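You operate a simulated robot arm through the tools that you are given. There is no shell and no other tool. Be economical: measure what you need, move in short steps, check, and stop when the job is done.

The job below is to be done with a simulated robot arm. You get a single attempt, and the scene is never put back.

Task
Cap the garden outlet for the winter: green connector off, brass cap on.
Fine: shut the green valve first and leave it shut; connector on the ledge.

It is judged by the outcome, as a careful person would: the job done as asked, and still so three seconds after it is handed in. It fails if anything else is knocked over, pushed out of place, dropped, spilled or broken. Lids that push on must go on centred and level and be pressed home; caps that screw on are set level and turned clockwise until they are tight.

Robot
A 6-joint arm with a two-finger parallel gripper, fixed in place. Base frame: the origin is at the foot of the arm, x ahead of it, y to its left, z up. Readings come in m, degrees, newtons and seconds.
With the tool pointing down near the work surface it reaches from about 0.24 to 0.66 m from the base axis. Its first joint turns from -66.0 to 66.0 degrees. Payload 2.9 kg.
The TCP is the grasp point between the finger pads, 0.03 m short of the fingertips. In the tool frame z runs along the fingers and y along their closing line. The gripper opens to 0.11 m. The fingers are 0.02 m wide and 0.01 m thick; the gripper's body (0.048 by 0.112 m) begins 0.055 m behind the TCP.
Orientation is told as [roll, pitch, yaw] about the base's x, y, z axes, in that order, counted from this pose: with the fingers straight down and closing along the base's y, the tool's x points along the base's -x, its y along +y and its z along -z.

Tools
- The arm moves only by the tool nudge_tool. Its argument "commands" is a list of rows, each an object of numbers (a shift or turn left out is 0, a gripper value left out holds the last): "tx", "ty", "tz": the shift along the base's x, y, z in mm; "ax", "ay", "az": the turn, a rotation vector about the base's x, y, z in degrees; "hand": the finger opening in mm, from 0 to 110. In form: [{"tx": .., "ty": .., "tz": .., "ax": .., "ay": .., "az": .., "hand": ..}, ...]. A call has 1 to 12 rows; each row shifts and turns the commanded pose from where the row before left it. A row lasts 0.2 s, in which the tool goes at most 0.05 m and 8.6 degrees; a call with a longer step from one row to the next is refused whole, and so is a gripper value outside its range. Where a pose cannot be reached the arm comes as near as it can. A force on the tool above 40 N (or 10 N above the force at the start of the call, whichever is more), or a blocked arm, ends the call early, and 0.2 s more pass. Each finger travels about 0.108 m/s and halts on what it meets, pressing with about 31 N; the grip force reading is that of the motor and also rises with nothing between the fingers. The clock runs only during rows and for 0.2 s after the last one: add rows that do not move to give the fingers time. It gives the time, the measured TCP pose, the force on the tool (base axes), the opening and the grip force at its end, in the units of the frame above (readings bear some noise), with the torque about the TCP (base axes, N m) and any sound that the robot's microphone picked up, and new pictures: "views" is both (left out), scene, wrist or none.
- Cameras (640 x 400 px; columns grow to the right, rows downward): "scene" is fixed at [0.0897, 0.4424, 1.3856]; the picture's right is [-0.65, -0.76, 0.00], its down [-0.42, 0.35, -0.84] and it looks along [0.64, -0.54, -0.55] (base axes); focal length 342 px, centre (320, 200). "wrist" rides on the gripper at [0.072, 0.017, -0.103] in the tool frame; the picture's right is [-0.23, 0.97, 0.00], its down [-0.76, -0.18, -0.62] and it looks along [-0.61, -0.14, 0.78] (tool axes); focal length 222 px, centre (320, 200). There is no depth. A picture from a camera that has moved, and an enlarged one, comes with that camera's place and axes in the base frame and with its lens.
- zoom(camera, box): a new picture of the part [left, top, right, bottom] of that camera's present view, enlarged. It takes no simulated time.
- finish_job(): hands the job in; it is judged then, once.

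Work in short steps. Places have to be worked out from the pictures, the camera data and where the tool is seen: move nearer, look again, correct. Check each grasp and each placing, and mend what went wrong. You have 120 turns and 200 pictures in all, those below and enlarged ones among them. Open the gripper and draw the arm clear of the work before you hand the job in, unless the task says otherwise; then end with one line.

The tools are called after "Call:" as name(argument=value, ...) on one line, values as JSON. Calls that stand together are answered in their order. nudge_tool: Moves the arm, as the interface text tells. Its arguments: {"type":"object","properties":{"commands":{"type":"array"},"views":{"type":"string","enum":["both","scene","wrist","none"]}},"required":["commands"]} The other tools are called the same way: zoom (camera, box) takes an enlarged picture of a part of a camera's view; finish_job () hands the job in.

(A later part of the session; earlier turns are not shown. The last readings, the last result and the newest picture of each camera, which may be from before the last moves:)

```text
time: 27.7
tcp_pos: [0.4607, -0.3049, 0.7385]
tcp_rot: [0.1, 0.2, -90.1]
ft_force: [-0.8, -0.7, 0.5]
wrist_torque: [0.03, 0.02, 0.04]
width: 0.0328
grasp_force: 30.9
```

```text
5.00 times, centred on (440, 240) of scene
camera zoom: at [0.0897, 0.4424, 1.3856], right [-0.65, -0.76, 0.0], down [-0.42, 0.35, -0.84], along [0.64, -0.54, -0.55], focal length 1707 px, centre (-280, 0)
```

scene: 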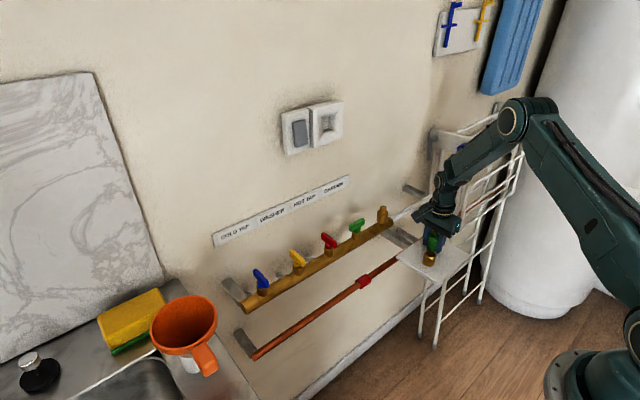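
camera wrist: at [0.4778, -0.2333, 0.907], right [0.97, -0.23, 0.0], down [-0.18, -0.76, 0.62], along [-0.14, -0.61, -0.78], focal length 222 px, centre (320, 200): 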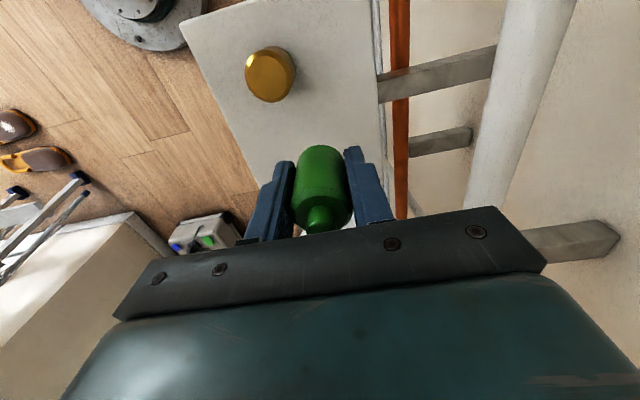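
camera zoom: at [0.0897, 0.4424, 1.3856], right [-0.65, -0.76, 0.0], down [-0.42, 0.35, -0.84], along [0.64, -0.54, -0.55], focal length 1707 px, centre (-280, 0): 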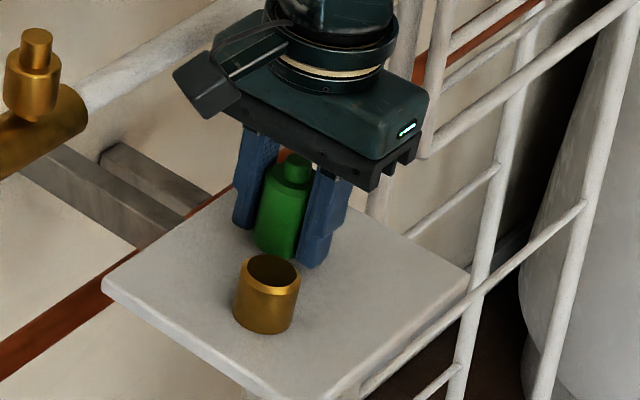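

Call:
nudge_tool(commands=[{"tz": -1.5}, {"tz": -1.5}, {"tz": -1.5}, {}], views="none")

```text
time: 28.7
tcp_pos: [0.4599, -0.3061, 0.7336]
tcp_rot: [0.0, 0.0, -90.0]
ft_force: [-0.3, 0.3, -0.3]
wrist_torque: [-0.01, 0.0, 0.03]
width: 0.033
grasp_force: 31.1
```

Still free, so I'll keep stepping down.

Call:
nudge_tool(commands=[{"tz": -1.5}, {"tz": -1.5}, {"tz": -1.5}, {}], views="wrist")

Call:
zoom(camera="scene", box=[410, 200, 470, 280])

```text
time: 29.7
tcp_pos: [0.4605, -0.3048, 0.73]
tcp_rot: [0.0, 0.0, -90.2]
ft_force: [-5.1, 2.3, 11.8]
wrist_torque: [0.08, -0.09, 0.09]
width: 0.0329
grasp_force: 31.5
camera wrist: at [0.4779, -0.2323, 0.8342], right [0.97, -0.23, 0.0], down [-0.18, -0.76, 0.62], along [-0.14, -0.61, -0.78], focal length 222 px, centre (320, 200)
```

wrist: 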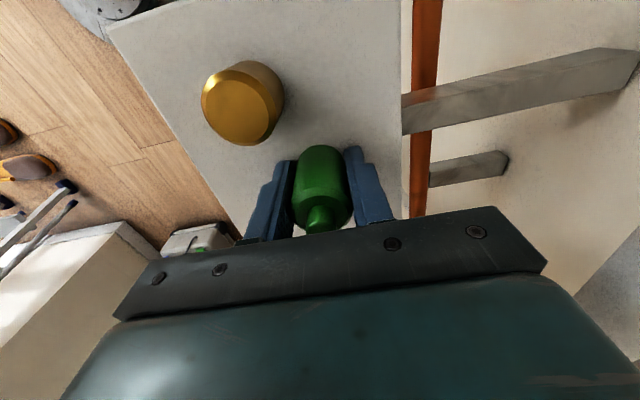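

```text
5.00 times, centred on (440, 240) of scene
camera zoom: at [0.0895, 0.4426, 1.3855], right [-0.65, -0.76, 0.0], down [-0.42, 0.35, -0.84], along [0.64, -0.54, -0.55], focal length 1707 px, centre (-280, 0)
```

zoom: 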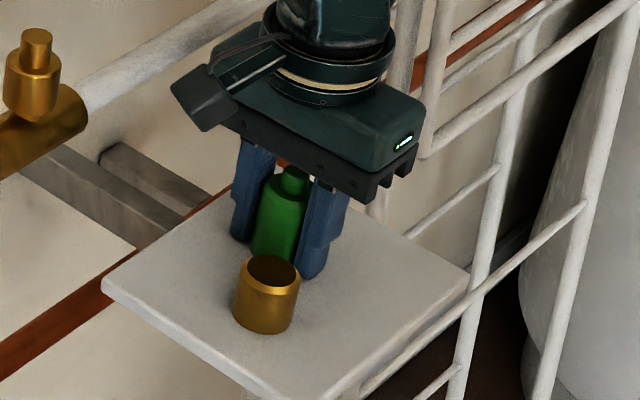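

Contact at 12 N: the connector stands on the ledge. I'll ease off half a millimetre, open moderately and rise.

Call:
nudge_tool(commands=[{"tz": 0.7}, {"hand": 42}, {"hand": 55}, {}, {"tz": 15}, {"tz": 30}, {"tz": 40}, {"tz": 30}, {}], views="both")

Call:
zoom(camera="scene", box=[390, 200, 490, 280])

Call:
zoom(camera="wrist", box=[250, 70, 410, 220])

```text
time: 31.7
tcp_pos: [0.4594, -0.3049, 0.8452]
tcp_rot: [-0.1, 0.1, -90.2]
ft_force: [-0.2, 0.0, 0.1]
wrist_torque: [-0.01, 0.02, 0.0]
width: 0.0551
grasp_force: 0.0
camera wrist: at [0.4782, -0.2326, 0.9498], right [0.97, -0.23, 0.0], down [-0.18, -0.76, 0.62], along [-0.14, -0.61, -0.78], focal length 222 px, centre (320, 200)
```

scene: 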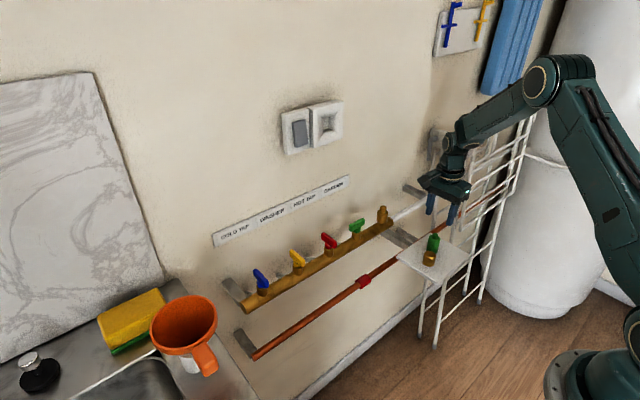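
wrist: 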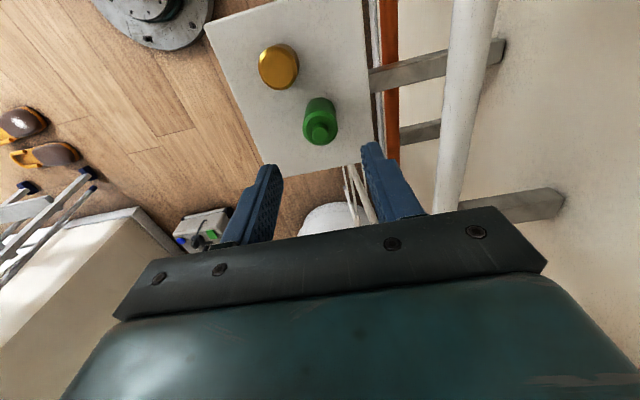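

```text
5.00 times, centred on (440, 240) of scene
camera zoom: at [0.0897, 0.4424, 1.3856], right [-0.65, -0.76, 0.0], down [-0.42, 0.35, -0.84], along [0.64, -0.54, -0.55], focal length 1707 px, centre (-280, 0)
```

zoom: 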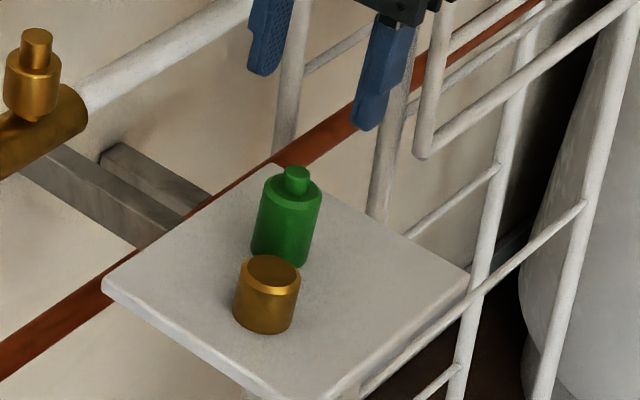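

```text
2.67 times, centred on (330, 145) of wrist
camera zoom: at [0.4782, -0.2326, 0.9498], right [0.97, -0.23, 0.0], down [-0.18, -0.76, 0.62], along [-0.14, -0.61, -0.78], focal length 592 px, centre (293, 347)
```

zoom: 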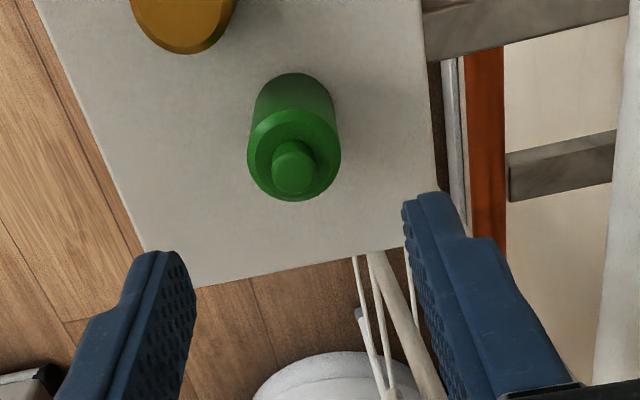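

The connector stands upright on the ledge (ledge at z ≈ 0.70). The cap is at (0.437, -0.255) with its top at about z 0.730, so I'll go over it and partly down.

Call:
nudge_tool(commands=[{"tx": -12, "ty": 25}, {"tx": -11, "ty": 25}, {"tz": -30}, {"tz": -25}, {}, {}], views="both")

Call:
zoom(camera="wrist", box=[230, 60, 430, 260])

Call:
zoom(camera="scene", box=[390, 200, 490, 280])

```text
time: 33.1
tcp_pos: [0.4372, -0.2549, 0.7896]
tcp_rot: [0.0, 0.1, -90.1]
ft_force: [0.1, -0.4, -0.7]
wrist_torque: [-0.02, 0.03, -0.03]
width: 0.055
grasp_force: 0.0
camera wrist: at [0.4552, -0.183, 0.8932], right [0.97, -0.23, 0.0], down [-0.18, -0.76, 0.62], along [-0.14, -0.61, -0.78], focal length 222 px, centre (320, 200)
```

scene: 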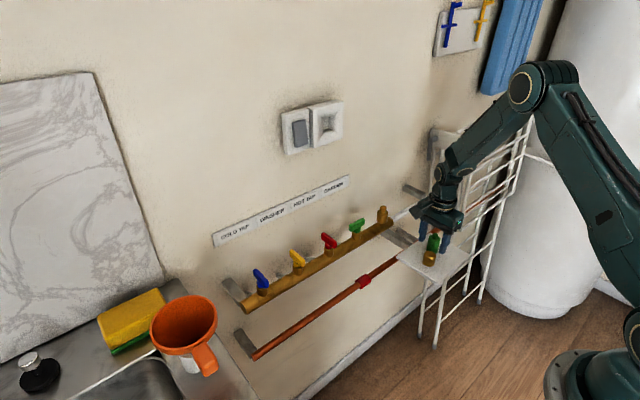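
wrist: 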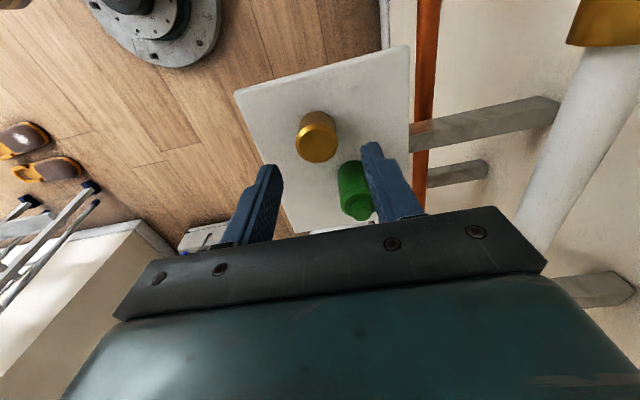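

```text
2.00 times, centred on (330, 160) of wrist
camera zoom: at [0.4552, -0.183, 0.8932], right [0.97, -0.23, 0.0], down [-0.18, -0.76, 0.62], along [-0.14, -0.61, -0.78], focal length 444 px, centre (300, 280)
```

zoom: 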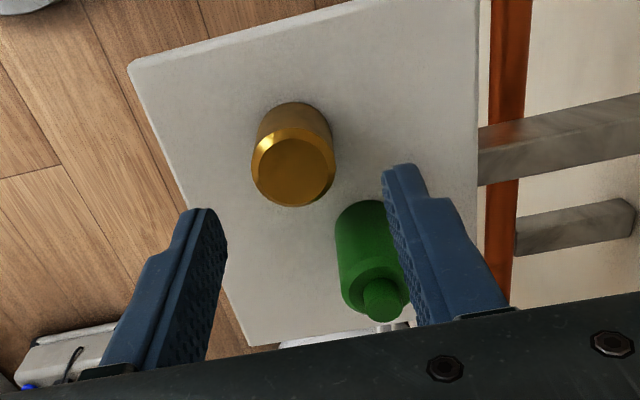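

```text
5.00 times, centred on (440, 240) of scene
camera zoom: at [0.0897, 0.4424, 1.3856], right [-0.65, -0.76, 0.0], down [-0.42, 0.35, -0.84], along [0.64, -0.54, -0.55], focal length 1707 px, centre (-280, 0)
```

zoom: 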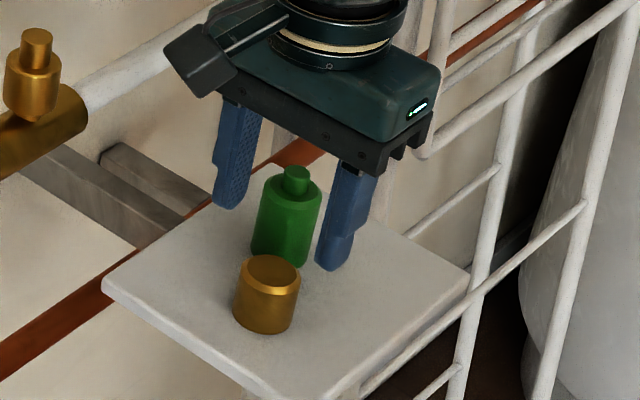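

The cap centre refines to (0.436, -0.2565). I'll make a small correction, descend with the tips just above the ledge, and grip.

Call:
nudge_tool(commands=[{"tx": -1, "ty": -1.5, "tz": -20}, {"tz": -20}, {"tz": -13.5}, {}, {"hand": 25}, {}, {}, {}], views="both")

Call:
zoom(camera="scene", box=[390, 200, 490, 280])

```text
time: 34.9
tcp_pos: [0.4374, -0.2562, 0.7367]
tcp_rot: [0.0, 0.0, -90.1]
ft_force: [-0.2, 0.5, -0.3]
wrist_torque: [0.03, 0.01, 0.0]
width: 0.033
grasp_force: 30.6
camera wrist: at [0.4537, -0.1842, 0.8403], right [0.97, -0.23, 0.0], down [-0.18, -0.76, 0.62], along [-0.14, -0.61, -0.78], focal length 222 px, centre (320, 200)
```

scene: 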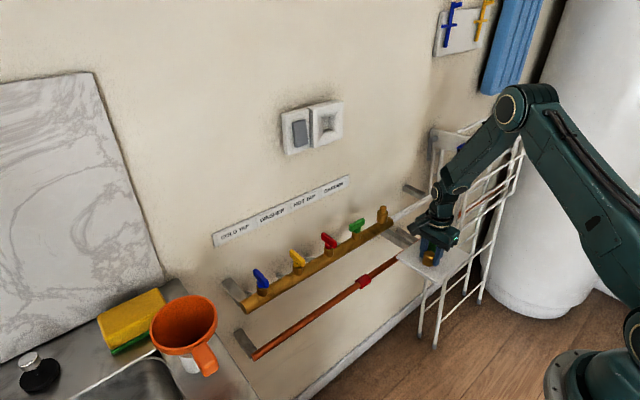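
wrist: 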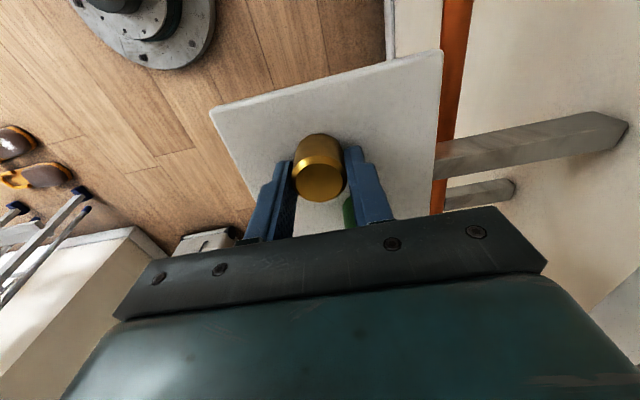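

```text
5.00 times, centred on (440, 240) of scene
camera zoom: at [0.0897, 0.4424, 1.3856], right [-0.65, -0.76, 0.0], down [-0.42, 0.35, -0.84], along [0.64, -0.54, -0.55], focal length 1707 px, centre (-280, 0)
```

zoom: 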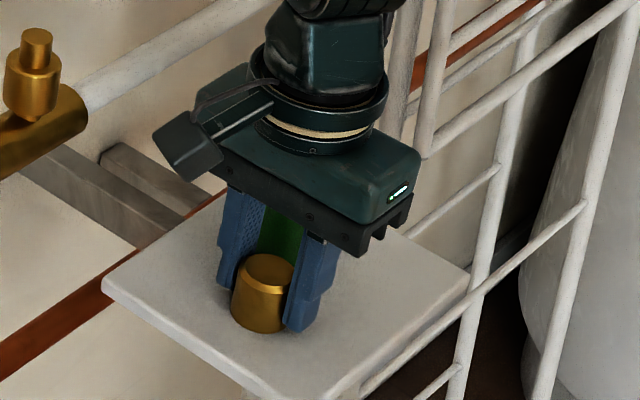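

The cap is centred in the grip at 33 mm. I'll lift it straight up, then carry it toward the outlet while turning the hand back, to have a long clockwise stroke available.

Call:
nudge_tool(commands=[{"tz": 10}, {"tz": 40}, {"tz": 45}, {"tz": 45}, {"tz": 45, "ty": 10}, {"tz": 25, "ty": 20, "az": 8}, {"ty": 20, "az": 8, "tx": 15}, {"ty": 20, "az": 8, "tx": 20}, {"ty": 11.5, "az": 8, "tx": 20}, {"az": 8, "tx": 20}, {"az": 8, "tx": 10}, {"az": 8}], views="none")

Call:
nudge_tool(commands=[{"az": 8}, {"az": 8}, {"az": 8}, {"az": 8}, {"az": 8}, {"az": 8}, {"az": 8}, {"az": 8}, {}], views="both")

Call:
zoom(camera="scene", box=[340, 150, 420, 250])

Call:
zoom(camera="wrist", box=[250, 60, 450, 220])

```text
time: 37.5
tcp_pos: [0.5215, -0.1753, 0.9472]
tcp_rot: [0.0, -0.1, -34.0]
ft_force: [-0.6, -0.7, -0.3]
wrist_torque: [0.03, 0.01, 0.0]
width: 0.0329
grasp_force: 31.1
```

```text
time: 39.5
tcp_pos: [0.5204, -0.175, 0.947]
tcp_rot: [0.0, 0.0, 30.0]
ft_force: [-0.3, -0.1, -0.3]
wrist_torque: [0.0, 0.0, 0.0]
width: 0.0329
grasp_force: 30.8
camera wrist: at [0.4506, -0.1964, 1.0502], right [-0.29, 0.96, 0.0], down [0.75, 0.23, 0.62], along [0.6, 0.18, -0.78], focal length 222 px, centre (320, 200)
```

scene: 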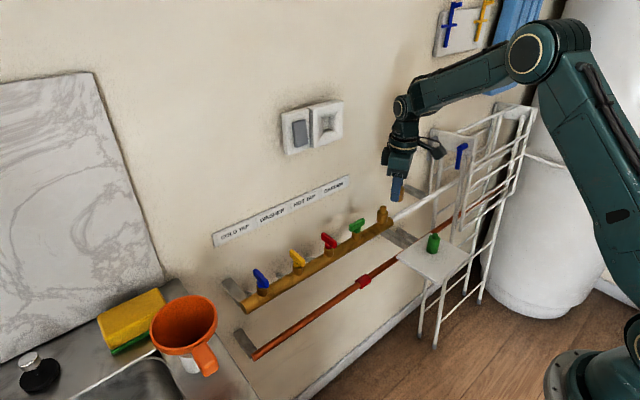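
wrist: 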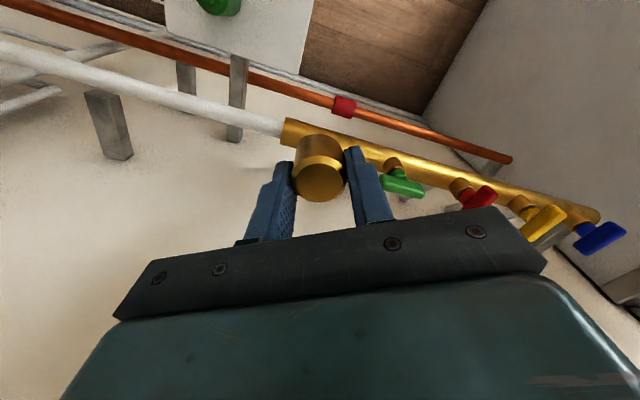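

```text
4.00 times, centred on (380, 200) of scene
camera zoom: at [0.0897, 0.4424, 1.3856], right [-0.65, -0.76, 0.0], down [-0.42, 0.35, -0.84], along [0.64, -0.54, -0.55], focal length 1366 px, centre (80, 200)
```

zoom: 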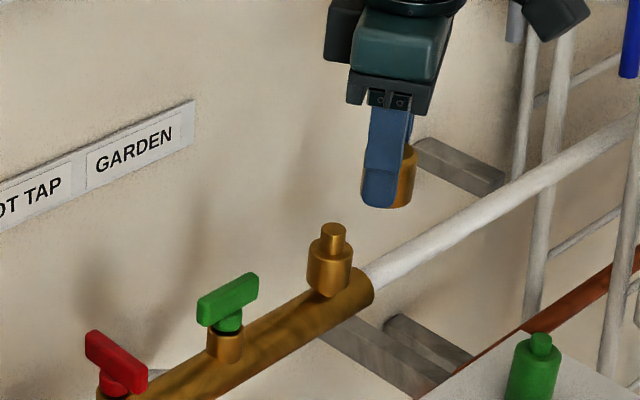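

```text
2.50 times, centred on (350, 140) of wrist
camera zoom: at [0.4506, -0.1964, 1.0502], right [-0.29, 0.96, 0.0], down [0.75, 0.23, 0.62], along [0.6, 0.18, -0.78], focal length 555 px, centre (245, 350)
```

zoom: 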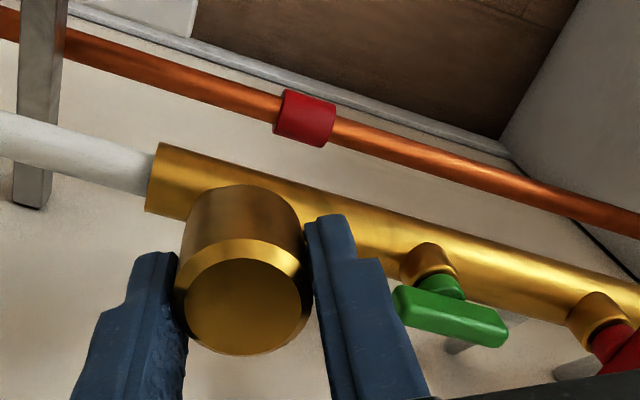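

The cap is held level. I'll step aside to see the spigot itself and fix its axis precisely before lowering the cap.

Call:
nudge_tool(commands=[{"ty": -35}, {"ty": -35}, {}, {}], views="none")

Call:
zoom(camera="wrist", box=[320, 50, 480, 210])

Call:
zoom(camera="scene", box=[364, 190, 404, 230])

```text
time: 40.5
tcp_pos: [0.5229, -0.2444, 0.9462]
tcp_rot: [0.0, 0.0, 30.0]
ft_force: [0.0, -0.2, -0.2]
wrist_torque: [0.03, 0.02, -0.03]
width: 0.033
grasp_force: 30.7
```

```text
2.50 times, centred on (400, 130) of wrist
camera zoom: at [0.4514, -0.2653, 1.0494], right [-0.29, 0.96, 0.0], down [0.75, 0.23, 0.62], along [0.6, 0.18, -0.78], focal length 555 px, centre (120, 375)
```

zoom: 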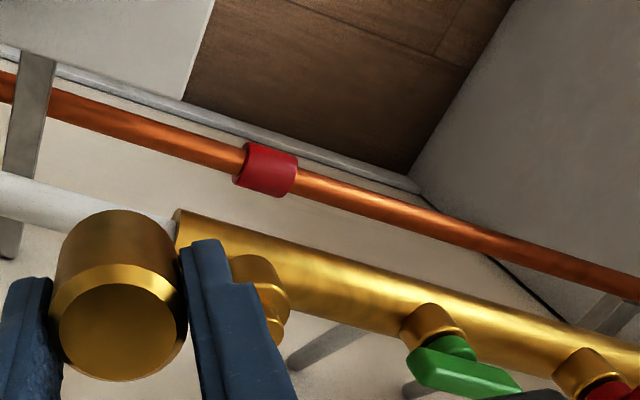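

```text
10.00 times, centred on (384, 210) of scene
camera zoom: at [0.0897, 0.4424, 1.3856], right [-0.65, -0.76, 0.0], down [-0.42, 0.35, -0.84], along [0.64, -0.54, -0.55], focal length 3415 px, centre (-320, 100)
```

zoom: 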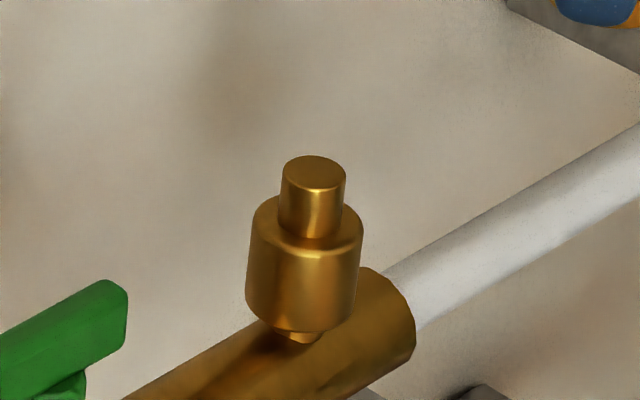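

Call:
nudge_tool(commands=[{"ty": -30}, {"ty": -25}, {}, {}], views="none")

Call:
zoom(camera="wrist", box=[360, 80, 480, 200])

```text
time: 41.5
tcp_pos: [0.5214, -0.2983, 0.9447]
tcp_rot: [0.0, 0.0, 29.9]
ft_force: [0.0, 0.1, -0.3]
wrist_torque: [0.02, 0.01, -0.02]
width: 0.0328
grasp_force: 30.3
```

```text
3.33 times, centred on (420, 140) of wrist
camera zoom: at [0.4509, -0.3197, 1.0496], right [-0.29, 0.96, 0.0], down [0.75, 0.23, 0.62], along [0.6, 0.18, -0.78], focal length 740 px, centre (-13, 400)
```

zoom: 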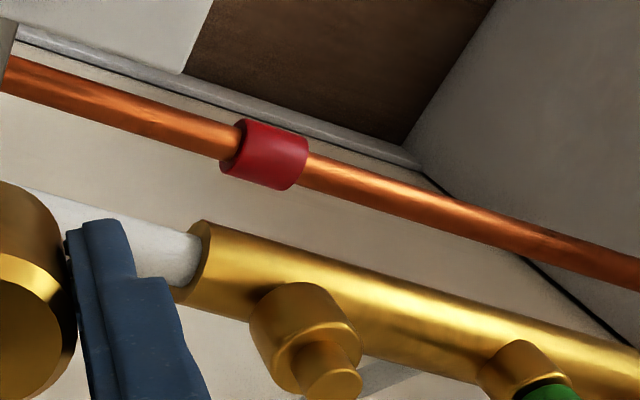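

Combining both views, the outlet axis is at about (0.556, -0.174), with the spigot top at z ≈ 0.866 and the shoulder at about 0.849. I'll bring the cap over the axis and a bit lower, then check the alignment.

Call:
nudge_tool(commands=[{"ty": 40}, {"ty": 40}, {"ty": 35, "tx": 15}, {"ty": 11.8, "tx": 19.3}, {"tz": -15}, {"tz": -10}, {}, {}], views="none")

Call:
zoom(camera="scene", box=[360, 170, 410, 230])

Call:
zoom(camera="wrist", box=[270, 100, 370, 220])

```text
time: 43.3
tcp_pos: [0.5555, -0.1744, 0.9212]
tcp_rot: [0.1, 0.0, 29.8]
ft_force: [-0.1, -0.8, -0.2]
wrist_torque: [0.0, -0.01, -0.01]
width: 0.0329
grasp_force: 31.1
```

```text
6.67 times, centred on (385, 200) of scene
camera zoom: at [0.0897, 0.4424, 1.3856], right [-0.65, -0.76, 0.0], down [-0.42, 0.35, -0.84], along [0.64, -0.54, -0.55], focal length 2277 px, centre (-113, 200)
```

zoom: 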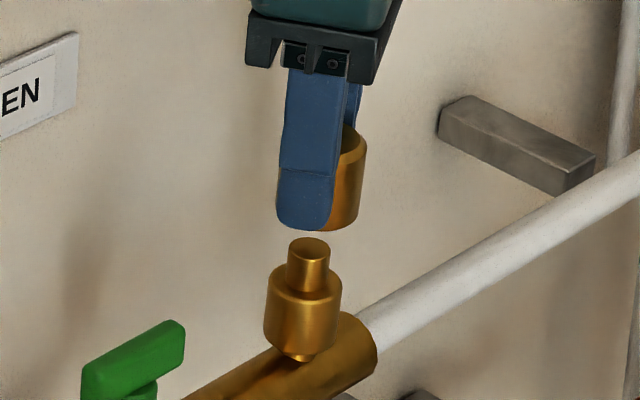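

```text
3.33 times, centred on (320, 160) of wrist
camera zoom: at [0.4851, -0.1944, 1.0254], right [-0.29, 0.96, 0.0], down [0.75, 0.23, 0.62], along [0.6, 0.18, -0.78], focal length 740 px, centre (320, 333)
```

zoom: 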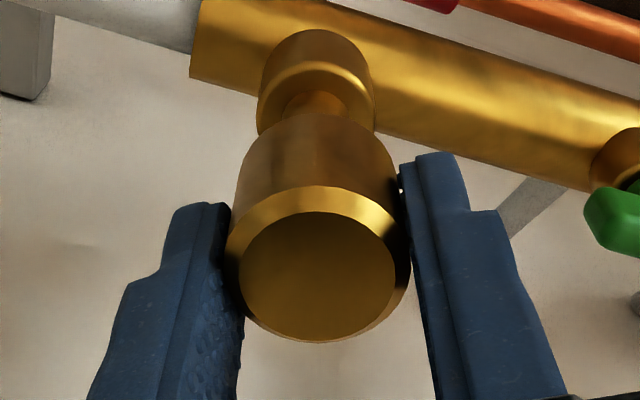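

Call:
zoom(camera="scene", box=[374, 184, 404, 224])

```text
10.00 times, centred on (389, 204) of scene
camera zoom: at [0.0897, 0.4424, 1.3856], right [-0.65, -0.76, 0.0], down [-0.42, 0.35, -0.84], along [0.64, -0.54, -0.55], focal length 3415 px, centre (-370, 160)
```

zoom: 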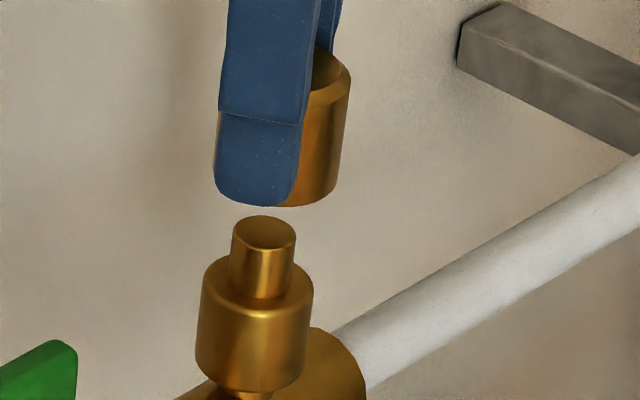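

Relative alignment shows the cap about 1 mm off. I'll correct by +1.5 mm in x and -0.2 mm in y and lower in small steps, watching the force.

Call:
nudge_tool(commands=[{"tx": 1.5, "ty": -0.2}, {"tz": -8}, {"tz": -5}, {"tz": -3}, {"tz": -2}, {"tz": -2}, {}], views="none")

Call:
zoom(camera="scene", box=[374, 184, 404, 224])

```text
time: 44.9
tcp_pos: [0.5575, -0.1734, 0.9027]
tcp_rot: [0.1, 0.0, 30.0]
ft_force: [0.7, 0.6, -0.1]
wrist_torque: [0.02, -0.01, 0.0]
width: 0.0331
grasp_force: 30.4
```

```text
10.00 times, centred on (389, 204) of scene
camera zoom: at [0.0897, 0.4424, 1.3856], right [-0.65, -0.76, 0.0], down [-0.42, 0.35, -0.84], along [0.64, -0.54, -0.55], focal length 3415 px, centre (-370, 160)
```

zoom: 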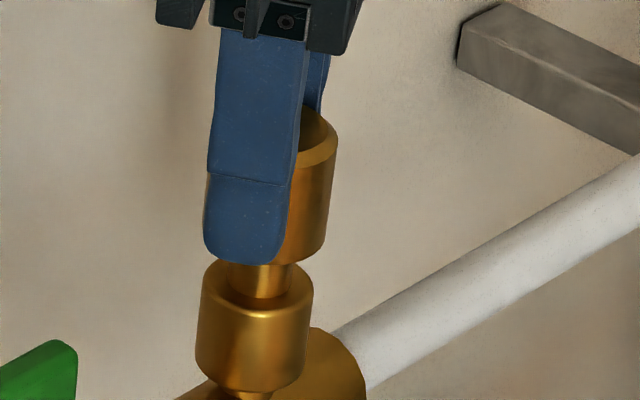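

No contact force and the cap edge lines up with the axis. I'll continue down onto the spigot.

Call:
nudge_tool(commands=[{"tz": -2}, {"tz": -2}, {"tz": -2}, {}], views="none")

Call:
nudge_tool(commands=[{"tz": -2}, {"tz": -2}, {}], views="none")

Call:
zoom(camera="scene", box=[374, 184, 404, 224])

```text
time: 45.9
tcp_pos: [0.5584, -0.1719, 0.895]
tcp_rot: [0.0, 0.0, 29.9]
ft_force: [0.6, -0.4, -0.1]
wrist_torque: [-0.03, -0.02, -0.01]
width: 0.033
grasp_force: 31.4
```

```text
time: 46.7
tcp_pos: [0.5567, -0.1726, 0.8904]
tcp_rot: [0.0, 0.0, 30.0]
ft_force: [0.0, 1.9, -1.5]
wrist_torque: [0.14, 0.04, 0.01]
width: 0.0331
grasp_force: 31.2
```

```text
10.00 times, centred on (389, 204) of scene
camera zoom: at [0.0897, 0.4424, 1.3856], right [-0.65, -0.76, 0.0], down [-0.42, 0.35, -0.84], along [0.64, -0.54, -0.55], focal length 3415 px, centre (-370, 160)
```

zoom: 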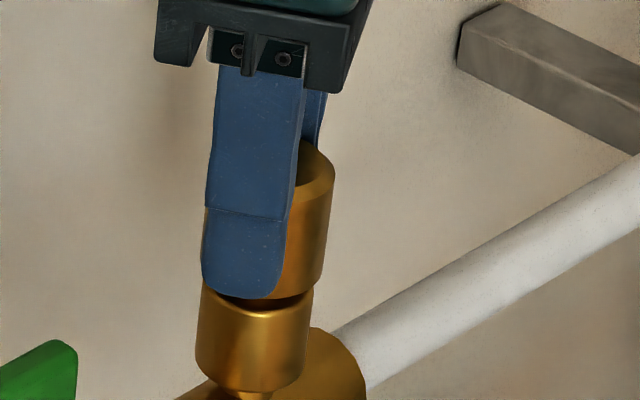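

Call:
nudge_tool(commands=[{"ty": 0.4}, {"tz": -1.5}, {"tz": -1}, {}], views="none")

```text
time: 47.7
tcp_pos: [0.5572, -0.1753, 0.8899]
tcp_rot: [0.0, 0.1, 29.8]
ft_force: [-9.6, 0.3, 17.7]
wrist_torque: [0.05, 0.43, -0.03]
width: 0.033
grasp_force: 30.7
```

Axial contact (18 N) with some side load in -x. I'll relieve it by -0.7 mm in x and +0.5 mm in z, then begin the clockwise turn.

Call:
nudge_tool(commands=[{"tx": -0.7, "tz": 0.7}, {}, {}], views="both")

Call:
zoom(camera="scene", box=[374, 184, 404, 224])

Call:
zoom(camera="wrist", box=[270, 100, 370, 220])

```text
time: 48.5
tcp_pos: [0.5569, -0.1743, 0.8913]
tcp_rot: [-0.1, -0.1, 29.9]
ft_force: [0.3, -3.0, 13.8]
wrist_torque: [-0.04, 0.09, 0.05]
width: 0.033
grasp_force: 31.0
camera wrist: at [0.4859, -0.1946, 0.994], right [-0.29, 0.96, 0.0], down [0.75, 0.23, 0.62], along [0.6, 0.18, -0.78], focal length 222 px, centre (320, 200)
```

scene: 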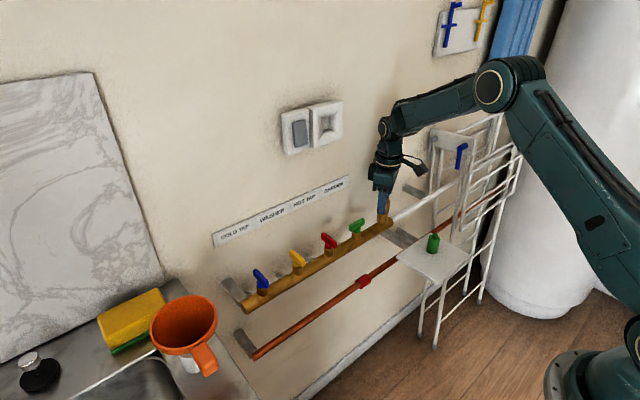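
wrist: 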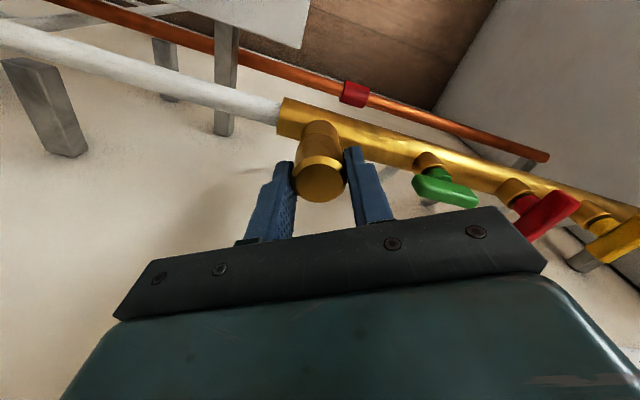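

```text
10.00 times, centred on (389, 204) of scene
camera zoom: at [0.0895, 0.4424, 1.3856], right [-0.65, -0.76, 0.0], down [-0.42, 0.35, -0.84], along [0.64, -0.54, -0.55], focal length 3415 px, centre (-370, 160)
```

zoom: 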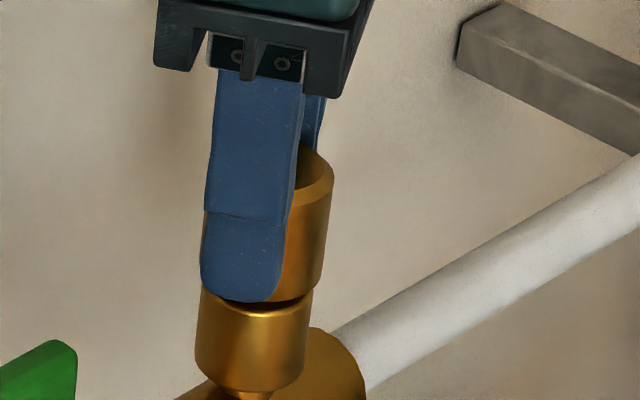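

```text
3.33 times, centred on (320, 160) of wrist
camera zoom: at [0.4859, -0.1946, 0.994], right [-0.29, 0.96, 0.0], down [0.75, 0.23, 0.62], along [0.6, 0.18, -0.78], focal length 740 px, centre (320, 333)
```

zoom: 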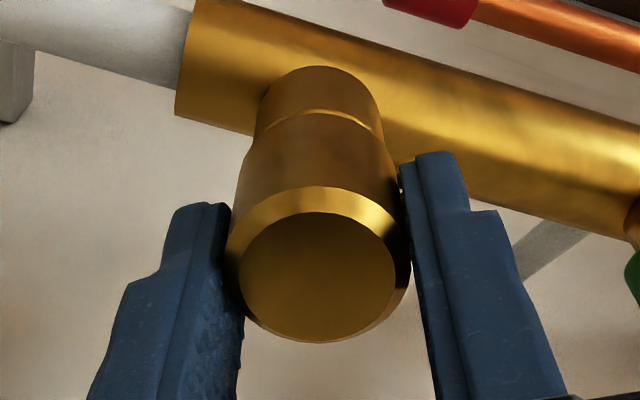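

The cap sits centred and level on the thread start with about 2–3 mm of gap. Turning clockwise.

Call:
nudge_tool(commands=[{"az": -8}, {"az": -8}, {"az": -8}, {"az": -8}, {"az": -8}, {}], views="none")

```text
time: 49.9
tcp_pos: [0.5572, -0.1757, 0.8889]
tcp_rot: [-0.2, -0.1, -10.3]
ft_force: [12.2, -20.5, 4.1]
wrist_torque: [-0.48, -0.34, 0.03]
width: 0.0326
grasp_force: 31.1
```

It's threading (z is dropping), but side load has built up. I'll follow the load by +0.8 mm in x and -1.3 mm in y, then carry on.

Call:
nudge_tool(commands=[{"tx": 0.8, "ty": -1.3}, {}, {}], views="none")

Call:
zoom(camera="scene", box=[374, 184, 404, 224])

```text
time: 50.7
tcp_pos: [0.5572, -0.1754, 0.8892]
tcp_rot: [0.0, 0.0, -10.2]
ft_force: [3.1, -16.8, 7.6]
wrist_torque: [-0.55, -0.13, 0.06]
width: 0.0329
grasp_force: 30.9
```

```text
10.00 times, centred on (389, 204) of scene
camera zoom: at [0.0897, 0.4421, 1.3857], right [-0.65, -0.76, 0.0], down [-0.42, 0.36, -0.84], along [0.64, -0.54, -0.55], focal length 3415 px, centre (-370, 160)
```

zoom: 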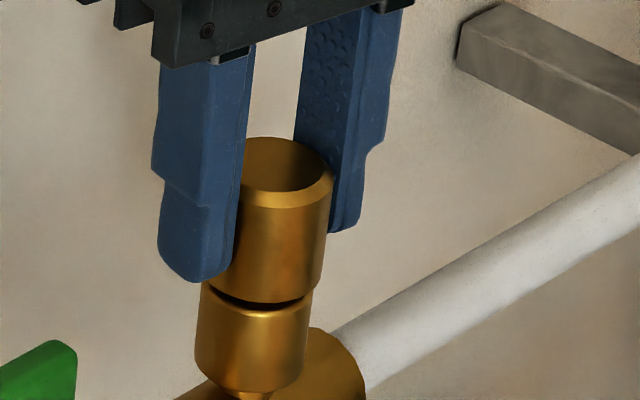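

Call:
nudge_tool(commands=[{"ty": -1.2}, {}, {"az": -8}, {"az": -8}, {"az": -8}, {}], views="none")

```text
time: 52.1
tcp_pos: [0.5561, -0.1761, 0.8889]
tcp_rot: [0.0, -0.1, -34.3]
ft_force: [6.6, -14.3, 0.7]
wrist_torque: [-0.34, -0.17, 0.03]
width: 0.0329
grasp_force: 30.5
```

Call:
nudge_tool(commands=[{"ty": -0.8, "tx": 0.4, "tz": -0.3}, {"az": -8}, {"az": -8}, {"az": -8}, {"az": -8}, {}], views="none")

Call:
zoom(camera="scene", box=[374, 184, 404, 224])

```text
time: 53.5
tcp_pos: [0.5559, -0.1773, 0.8892]
tcp_rot: [-0.3, 0.0, -66.3]
ft_force: [-11.8, -7.9, 1.4]
wrist_torque: [-0.11, 0.25, 0.01]
width: 0.0327
grasp_force: 31.3
```

```text
10.00 times, centred on (389, 204) of scene
camera zoom: at [0.0894, 0.4422, 1.3857], right [-0.65, -0.76, 0.0], down [-0.42, 0.35, -0.84], along [0.64, -0.54, -0.55], focal length 3415 px, centre (-370, 160)
```

zoom: 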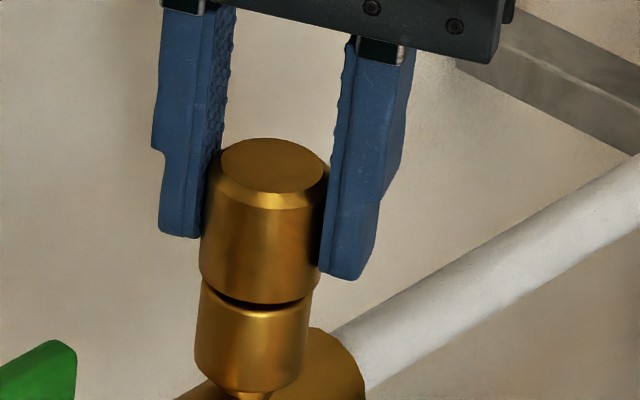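

Side load has shifted; I'll re-centre, add a light downward push, and continue turning to see whether it advances.

Call:
nudge_tool(commands=[{"tx": -0.8, "ty": -0.5, "tz": -1}, {}, {}], views="none")

Call:
nudge_tool(commands=[{"az": -8}, {"az": -8}, {"az": -8}, {}], views="none")

```text
time: 54.3
tcp_pos: [0.5564, -0.1769, 0.8892]
tcp_rot: [0.0, 0.1, -66.1]
ft_force: [-13.0, -1.1, 7.7]
wrist_torque: [0.09, 0.42, 0.07]
width: 0.0331
grasp_force: 31.1
```

```text
time: 55.3
tcp_pos: [0.5552, -0.1766, 0.889]
tcp_rot: [-0.2, 0.0, -90.3]
ft_force: [-19.8, 0.3, 8.4]
wrist_torque: [0.01, 0.38, 0.0]
width: 0.0326
grasp_force: 31.2
```

Turning is nearly free but side load grows because my grip is slightly off-axis. I'll re-centre, release, and look at the cap before taking a new stroke.

Call:
nudge_tool(commands=[{"tx": -1.5, "ty": 0.5}, {}, {"hand": 40}, {"hand": 50}, {}], views="none")

Call:
zoom(camera="scene", box=[374, 184, 404, 224])

Call:
zoom(camera="wrist", box=[260, 100, 380, 220])

```text
time: 56.5
tcp_pos: [0.5551, -0.1767, 0.8884]
tcp_rot: [0.0, 0.0, -90.1]
ft_force: [-0.3, -0.3, 0.1]
wrist_torque: [-0.01, -0.02, 0.0]
width: 0.0499
grasp_force: 0.0
```

```text
10.00 times, centred on (389, 204) of scene
camera zoom: at [0.0897, 0.4424, 1.3856], right [-0.65, -0.76, 0.0], down [-0.42, 0.35, -0.84], along [0.64, -0.54, -0.55], focal length 3415 px, centre (-370, 160)
```

zoom: 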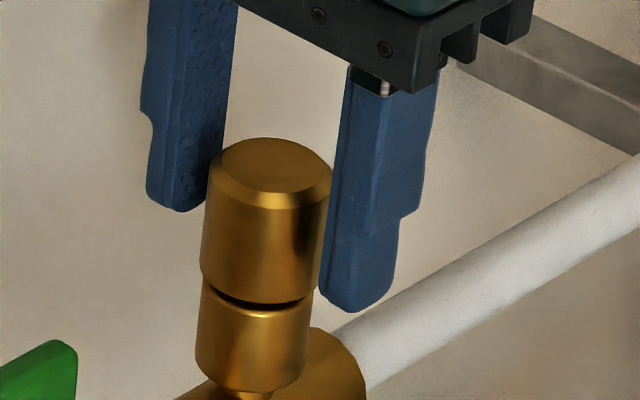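

```text
3.33 times, centred on (320, 160) of wrist
camera zoom: at [0.5731, -0.1035, 0.993], right [0.97, -0.23, 0.0], down [-0.18, -0.76, 0.62], along [-0.14, -0.61, -0.78], focal length 740 px, centre (320, 333)
```

zoom: 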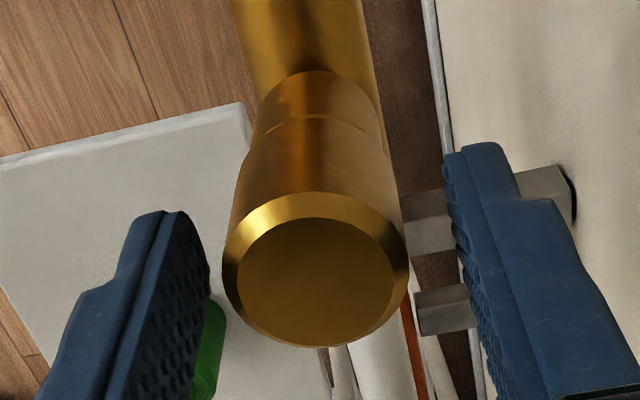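

The cap rests upright on the spigot with about a 2–3 mm gap. I'll swing the open hand back counter-clockwise around it for another stroke.

Call:
nudge_tool(commands=[{"az": 8}, {"az": 8}, {"az": 8}, {"az": 8}, {"az": 8}, {"az": 8}, {"az": 8}, {"az": 8}, {"az": 8}, {"az": 8}], views="none")

Call:
nudge_tool(commands=[{"az": 8}, {"az": 8}, {"az": 8}, {"az": 8}, {"az": 8}, {"az": 8}, {"az": 8}, {"az": 8}, {}], views="none")

Call:
zoom(camera="scene", box=[374, 184, 404, 224])

Call:
zoom(camera="wrist", box=[260, 100, 380, 220])

```text
time: 58.7
tcp_pos: [0.5559, -0.1756, 0.8876]
tcp_rot: [0.0, 0.0, -9.9]
ft_force: [0.6, 0.5, -0.1]
wrist_torque: [0.01, 0.01, -0.02]
width: 0.0502
grasp_force: 0.1
```

```text
time: 60.7
tcp_pos: [0.5551, -0.1754, 0.889]
tcp_rot: [0.0, -0.2, 54.0]
ft_force: [0.3, -0.4, 0.2]
wrist_torque: [-0.01, 0.01, 0.02]
width: 0.0503
grasp_force: 0.1
```

```text
10.00 times, centred on (389, 204) of scene
camera zoom: at [0.0897, 0.4424, 1.3856], right [-0.65, -0.76, 0.0], down [-0.42, 0.35, -0.84], along [0.64, -0.54, -0.55], focal length 3415 px, centre (-370, 160)
```

zoom: 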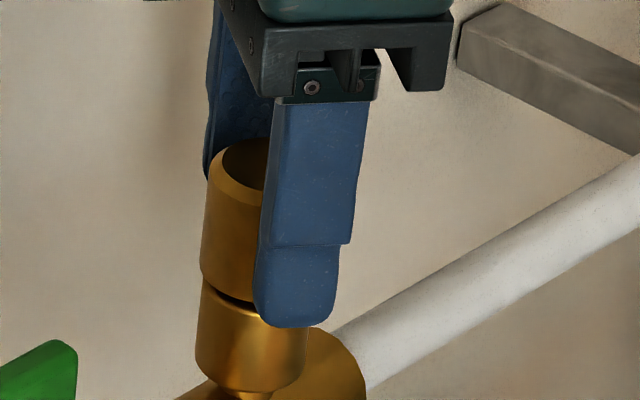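

```text
3.33 times, centred on (320, 160) of wrist
camera zoom: at [0.4997, -0.2241, 0.9925], right [-0.65, 0.76, 0.0], down [0.59, 0.51, 0.62], along [0.47, 0.41, -0.78], focal length 740 px, centre (320, 333)
```

zoom: 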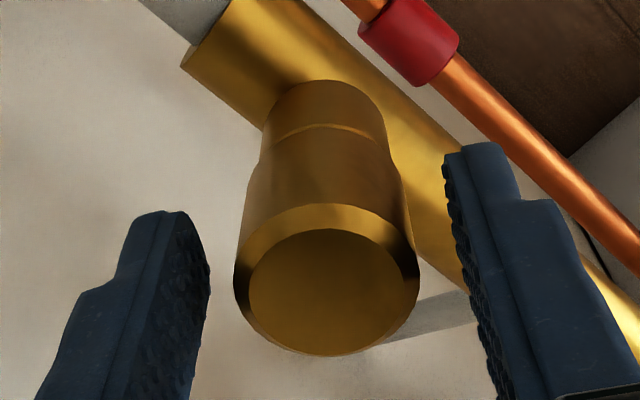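

The axis appears about 0.9 mm to +y of the tool, with the cap leaning very slightly. I'll centre, regrip (which also squares the cap), and press lightly.

Call:
nudge_tool(commands=[{"tx": 0.1, "ty": 0.9}, {"hand": 25}, {}, {}, {}, {}], views="none")

Call:
nudge_tool(commands=[{"tz": -1}, {"tz": -1}, {}], views="none")

```text
time: 62.1
tcp_pos: [0.5553, -0.1756, 0.8878]
tcp_rot: [0.0, -0.1, 53.9]
ft_force: [-6.6, 3.7, 1.2]
wrist_torque: [0.11, 0.14, 0.02]
width: 0.0323
grasp_force: 30.5
```

```text
time: 62.9
tcp_pos: [0.5553, -0.1749, 0.8874]
tcp_rot: [0.0, -0.1, 53.8]
ft_force: [-14.6, 2.7, 13.1]
wrist_torque: [0.16, 0.51, -0.03]
width: 0.0325
grasp_force: 31.1
```

Call:
nudge_tool(commands=[{"tx": -1.2, "ty": 0.3}, {}, {}], views="none")

Call:
nudge_tool(commands=[{"az": -8}, {"az": -8}, {"az": -8}, {"az": -8}, {"az": -8}, {"az": -8}, {}], views="none")

Call:
zoom(camera="scene", box=[374, 184, 404, 224])

```text
time: 63.7
tcp_pos: [0.5544, -0.1748, 0.8873]
tcp_rot: [-0.1, 0.0, 53.9]
ft_force: [-3.6, 0.9, 7.8]
wrist_torque: [0.08, 0.18, -0.04]
width: 0.0323
grasp_force: 30.9
```

```text
time: 65.3
tcp_pos: [0.5549, -0.1757, 0.8874]
tcp_rot: [-0.1, -0.1, 5.8]
ft_force: [7.7, 1.9, 9.4]
wrist_torque: [0.14, -0.21, -0.05]
width: 0.0327
grasp_force: 30.9
```

```text
10.00 times, centred on (389, 204) of scene
camera zoom: at [0.0897, 0.4425, 1.3855], right [-0.65, -0.76, 0.0], down [-0.42, 0.35, -0.84], along [0.64, -0.54, -0.55], focal length 3415 px, centre (-370, 160)
```

zoom: 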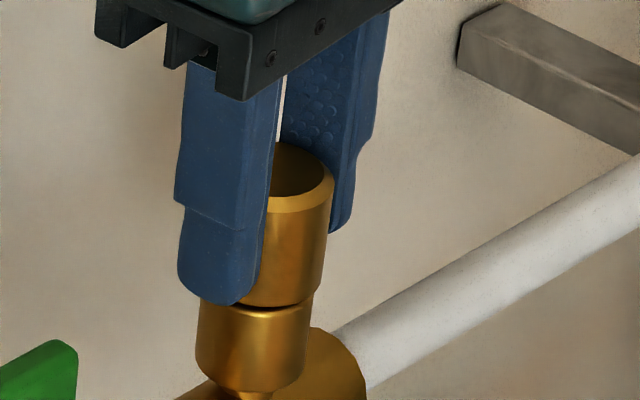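

The gap has shrunk, so the cap is advancing. I'll continue the stroke with light downward follow.

Call:
nudge_tool(commands=[{"tx": 0.5, "tz": -0.4}, {"az": -8}, {"az": -8}, {"az": -8}, {"az": -8}, {"az": -8}, {"az": -8}, {}], views="none")

Call:
nudge_tool(commands=[{"az": -8}, {"az": -8}, {"az": -8}, {"az": -8}, {"az": -8}, {}], views="none")

Call:
zoom(camera="scene", box=[374, 184, 404, 224])

```text
time: 67.1
tcp_pos: [0.5552, -0.1744, 0.8873]
tcp_rot: [0.1, 0.1, -42.1]
ft_force: [7.6, 11.7, 9.4]
wrist_torque: [0.4, -0.25, 0.02]
width: 0.0324
grasp_force: 30.9
```

```text
time: 68.5
tcp_pos: [0.5553, -0.1745, 0.8859]
tcp_rot: [-0.1, 0.0, -82.1]
ft_force: [11.0, 11.6, 3.3]
wrist_torque: [0.27, -0.47, -0.01]
width: 0.0323
grasp_force: 31.2
```

```text
10.00 times, centred on (389, 204) of scene
camera zoom: at [0.0899, 0.4427, 1.3855], right [-0.65, -0.76, 0.0], down [-0.42, 0.35, -0.84], along [0.64, -0.54, -0.55], focal length 3415 px, centre (-370, 160)
```

zoom: 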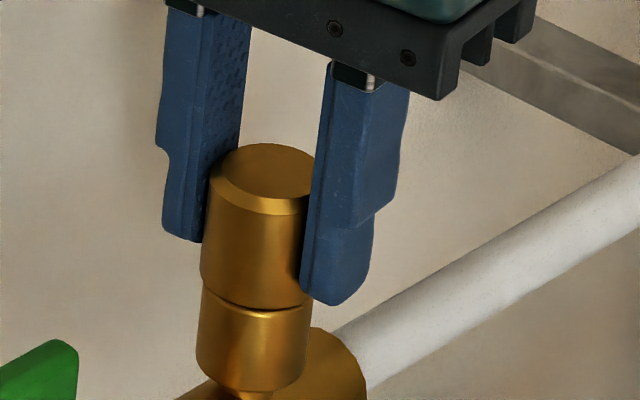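

The cap keeps descending (z 0.8859) and the gap is about 1 mm. I'll relax the side load, release, and swing back for another stroke.

Call:
nudge_tool(commands=[{"tx": 0.6, "ty": 0.8}, {"hand": 50}, {}, {"az": 8}, {"az": 8}, {"az": 8}, {"az": 8}, {"az": 8}, {"az": 8}, {"az": 8}, {"az": 8}, {"az": 8}], views="none")

Call:
nudge_tool(commands=[{"az": 8}, {"az": 8}, {"az": 8}, {"az": 8}, {"az": 8}, {"az": 8}, {"az": 8}, {"az": 8}, {}], views="none")

Call:
zoom(camera="wrist", box=[260, 100, 380, 220])

Call:
zoom(camera="scene", box=[374, 184, 404, 224])

```text
time: 71.1
tcp_pos: [0.5554, -0.1744, 0.8845]
tcp_rot: [0.0, 0.0, -9.9]
ft_force: [0.4, 0.0, 0.1]
wrist_torque: [-0.01, 0.0, -0.01]
width: 0.0498
grasp_force: 0.0
```

```text
time: 73.1
tcp_pos: [0.5542, -0.1731, 0.8859]
tcp_rot: [0.0, -0.1, 54.0]
ft_force: [0.1, -0.4, -0.6]
wrist_torque: [-0.03, 0.02, -0.01]
width: 0.0499
grasp_force: 0.0
```

```text
3.33 times, centred on (320, 160) of wrist
camera zoom: at [0.499, -0.2224, 0.9901], right [-0.65, 0.76, 0.0], down [0.59, 0.51, 0.62], along [0.47, 0.41, -0.78], focal length 740 px, centre (320, 333)
```

zoom: 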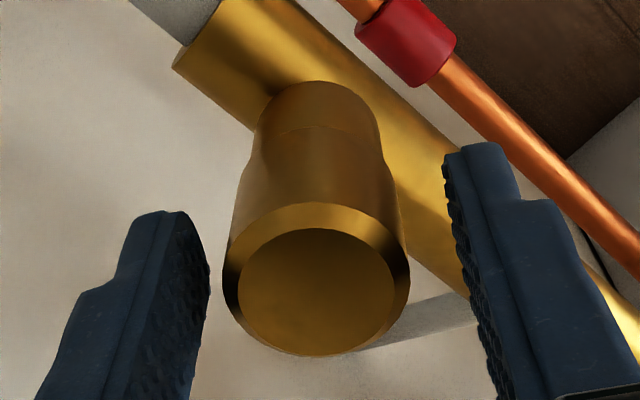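

```text
10.00 times, centred on (389, 204) of scene
camera zoom: at [0.0897, 0.4424, 1.3856], right [-0.65, -0.76, 0.0], down [-0.42, 0.35, -0.84], along [0.64, -0.54, -0.55], focal length 3415 px, centre (-370, 160)
```

zoom: 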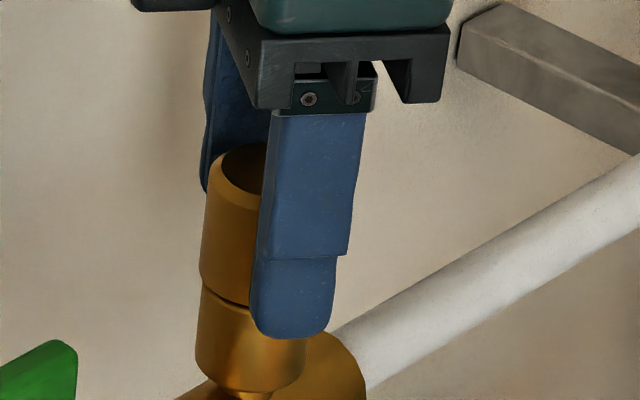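

The cap is now coaxial with the outlet. I'll make a small centring correction, regrip, and do another clockwise stroke.

Call:
nudge_tool(commands=[{"tx": 0.4, "ty": -0.5}, {"hand": 25}, {}, {}, {}, {"tz": -0.7}, {}], views="none")

Call:
nudge_tool(commands=[{"az": -8}, {"az": -8}, {"az": -8}, {"az": -8}, {"az": -8}, {"az": -8}, {}], views="none")

```text
time: 74.7
tcp_pos: [0.5564, -0.1749, 0.8855]
tcp_rot: [0.0, 0.0, 53.9]
ft_force: [-3.4, 2.2, 4.5]
wrist_torque: [0.06, 0.13, 0.01]
width: 0.0321
grasp_force: 31.3
```

```text
time: 76.3
tcp_pos: [0.5572, -0.1748, 0.8861]
tcp_rot: [0.0, 0.0, 6.0]
ft_force: [-1.6, 5.1, 0.6]
wrist_torque: [0.19, 0.07, 0.65]
width: 0.0315
grasp_force: 31.0
```

Torque has risen to 0.65 N·m, so it's tightening. A little further, to confirm it is tight.

Call:
nudge_tool(commands=[{"az": -8}, {"az": -8}, {}], views="none")

Call:
zoom(camera="scene", box=[374, 184, 404, 224])

```text
time: 77.1
tcp_pos: [0.5553, -0.1739, 0.8849]
tcp_rot: [0.1, 0.0, -10.2]
ft_force: [-1.2, 3.5, -0.9]
wrist_torque: [0.27, 0.07, 0.69]
width: 0.0326
grasp_force: 31.6
```

```text
10.00 times, centred on (389, 204) of scene
camera zoom: at [0.0897, 0.4425, 1.3856], right [-0.65, -0.76, 0.0], down [-0.42, 0.35, -0.84], along [0.64, -0.54, -0.55], focal length 3415 px, centre (-370, 160)
```

zoom: 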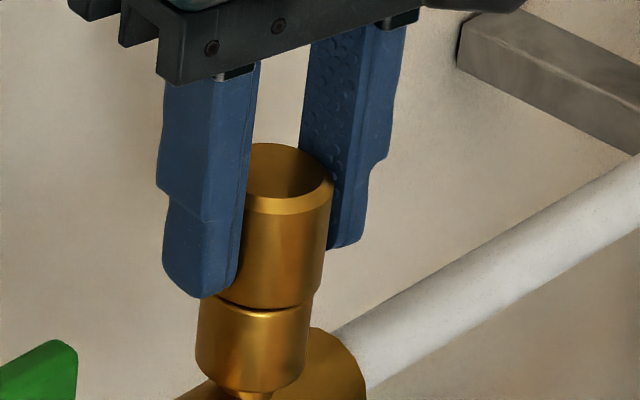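

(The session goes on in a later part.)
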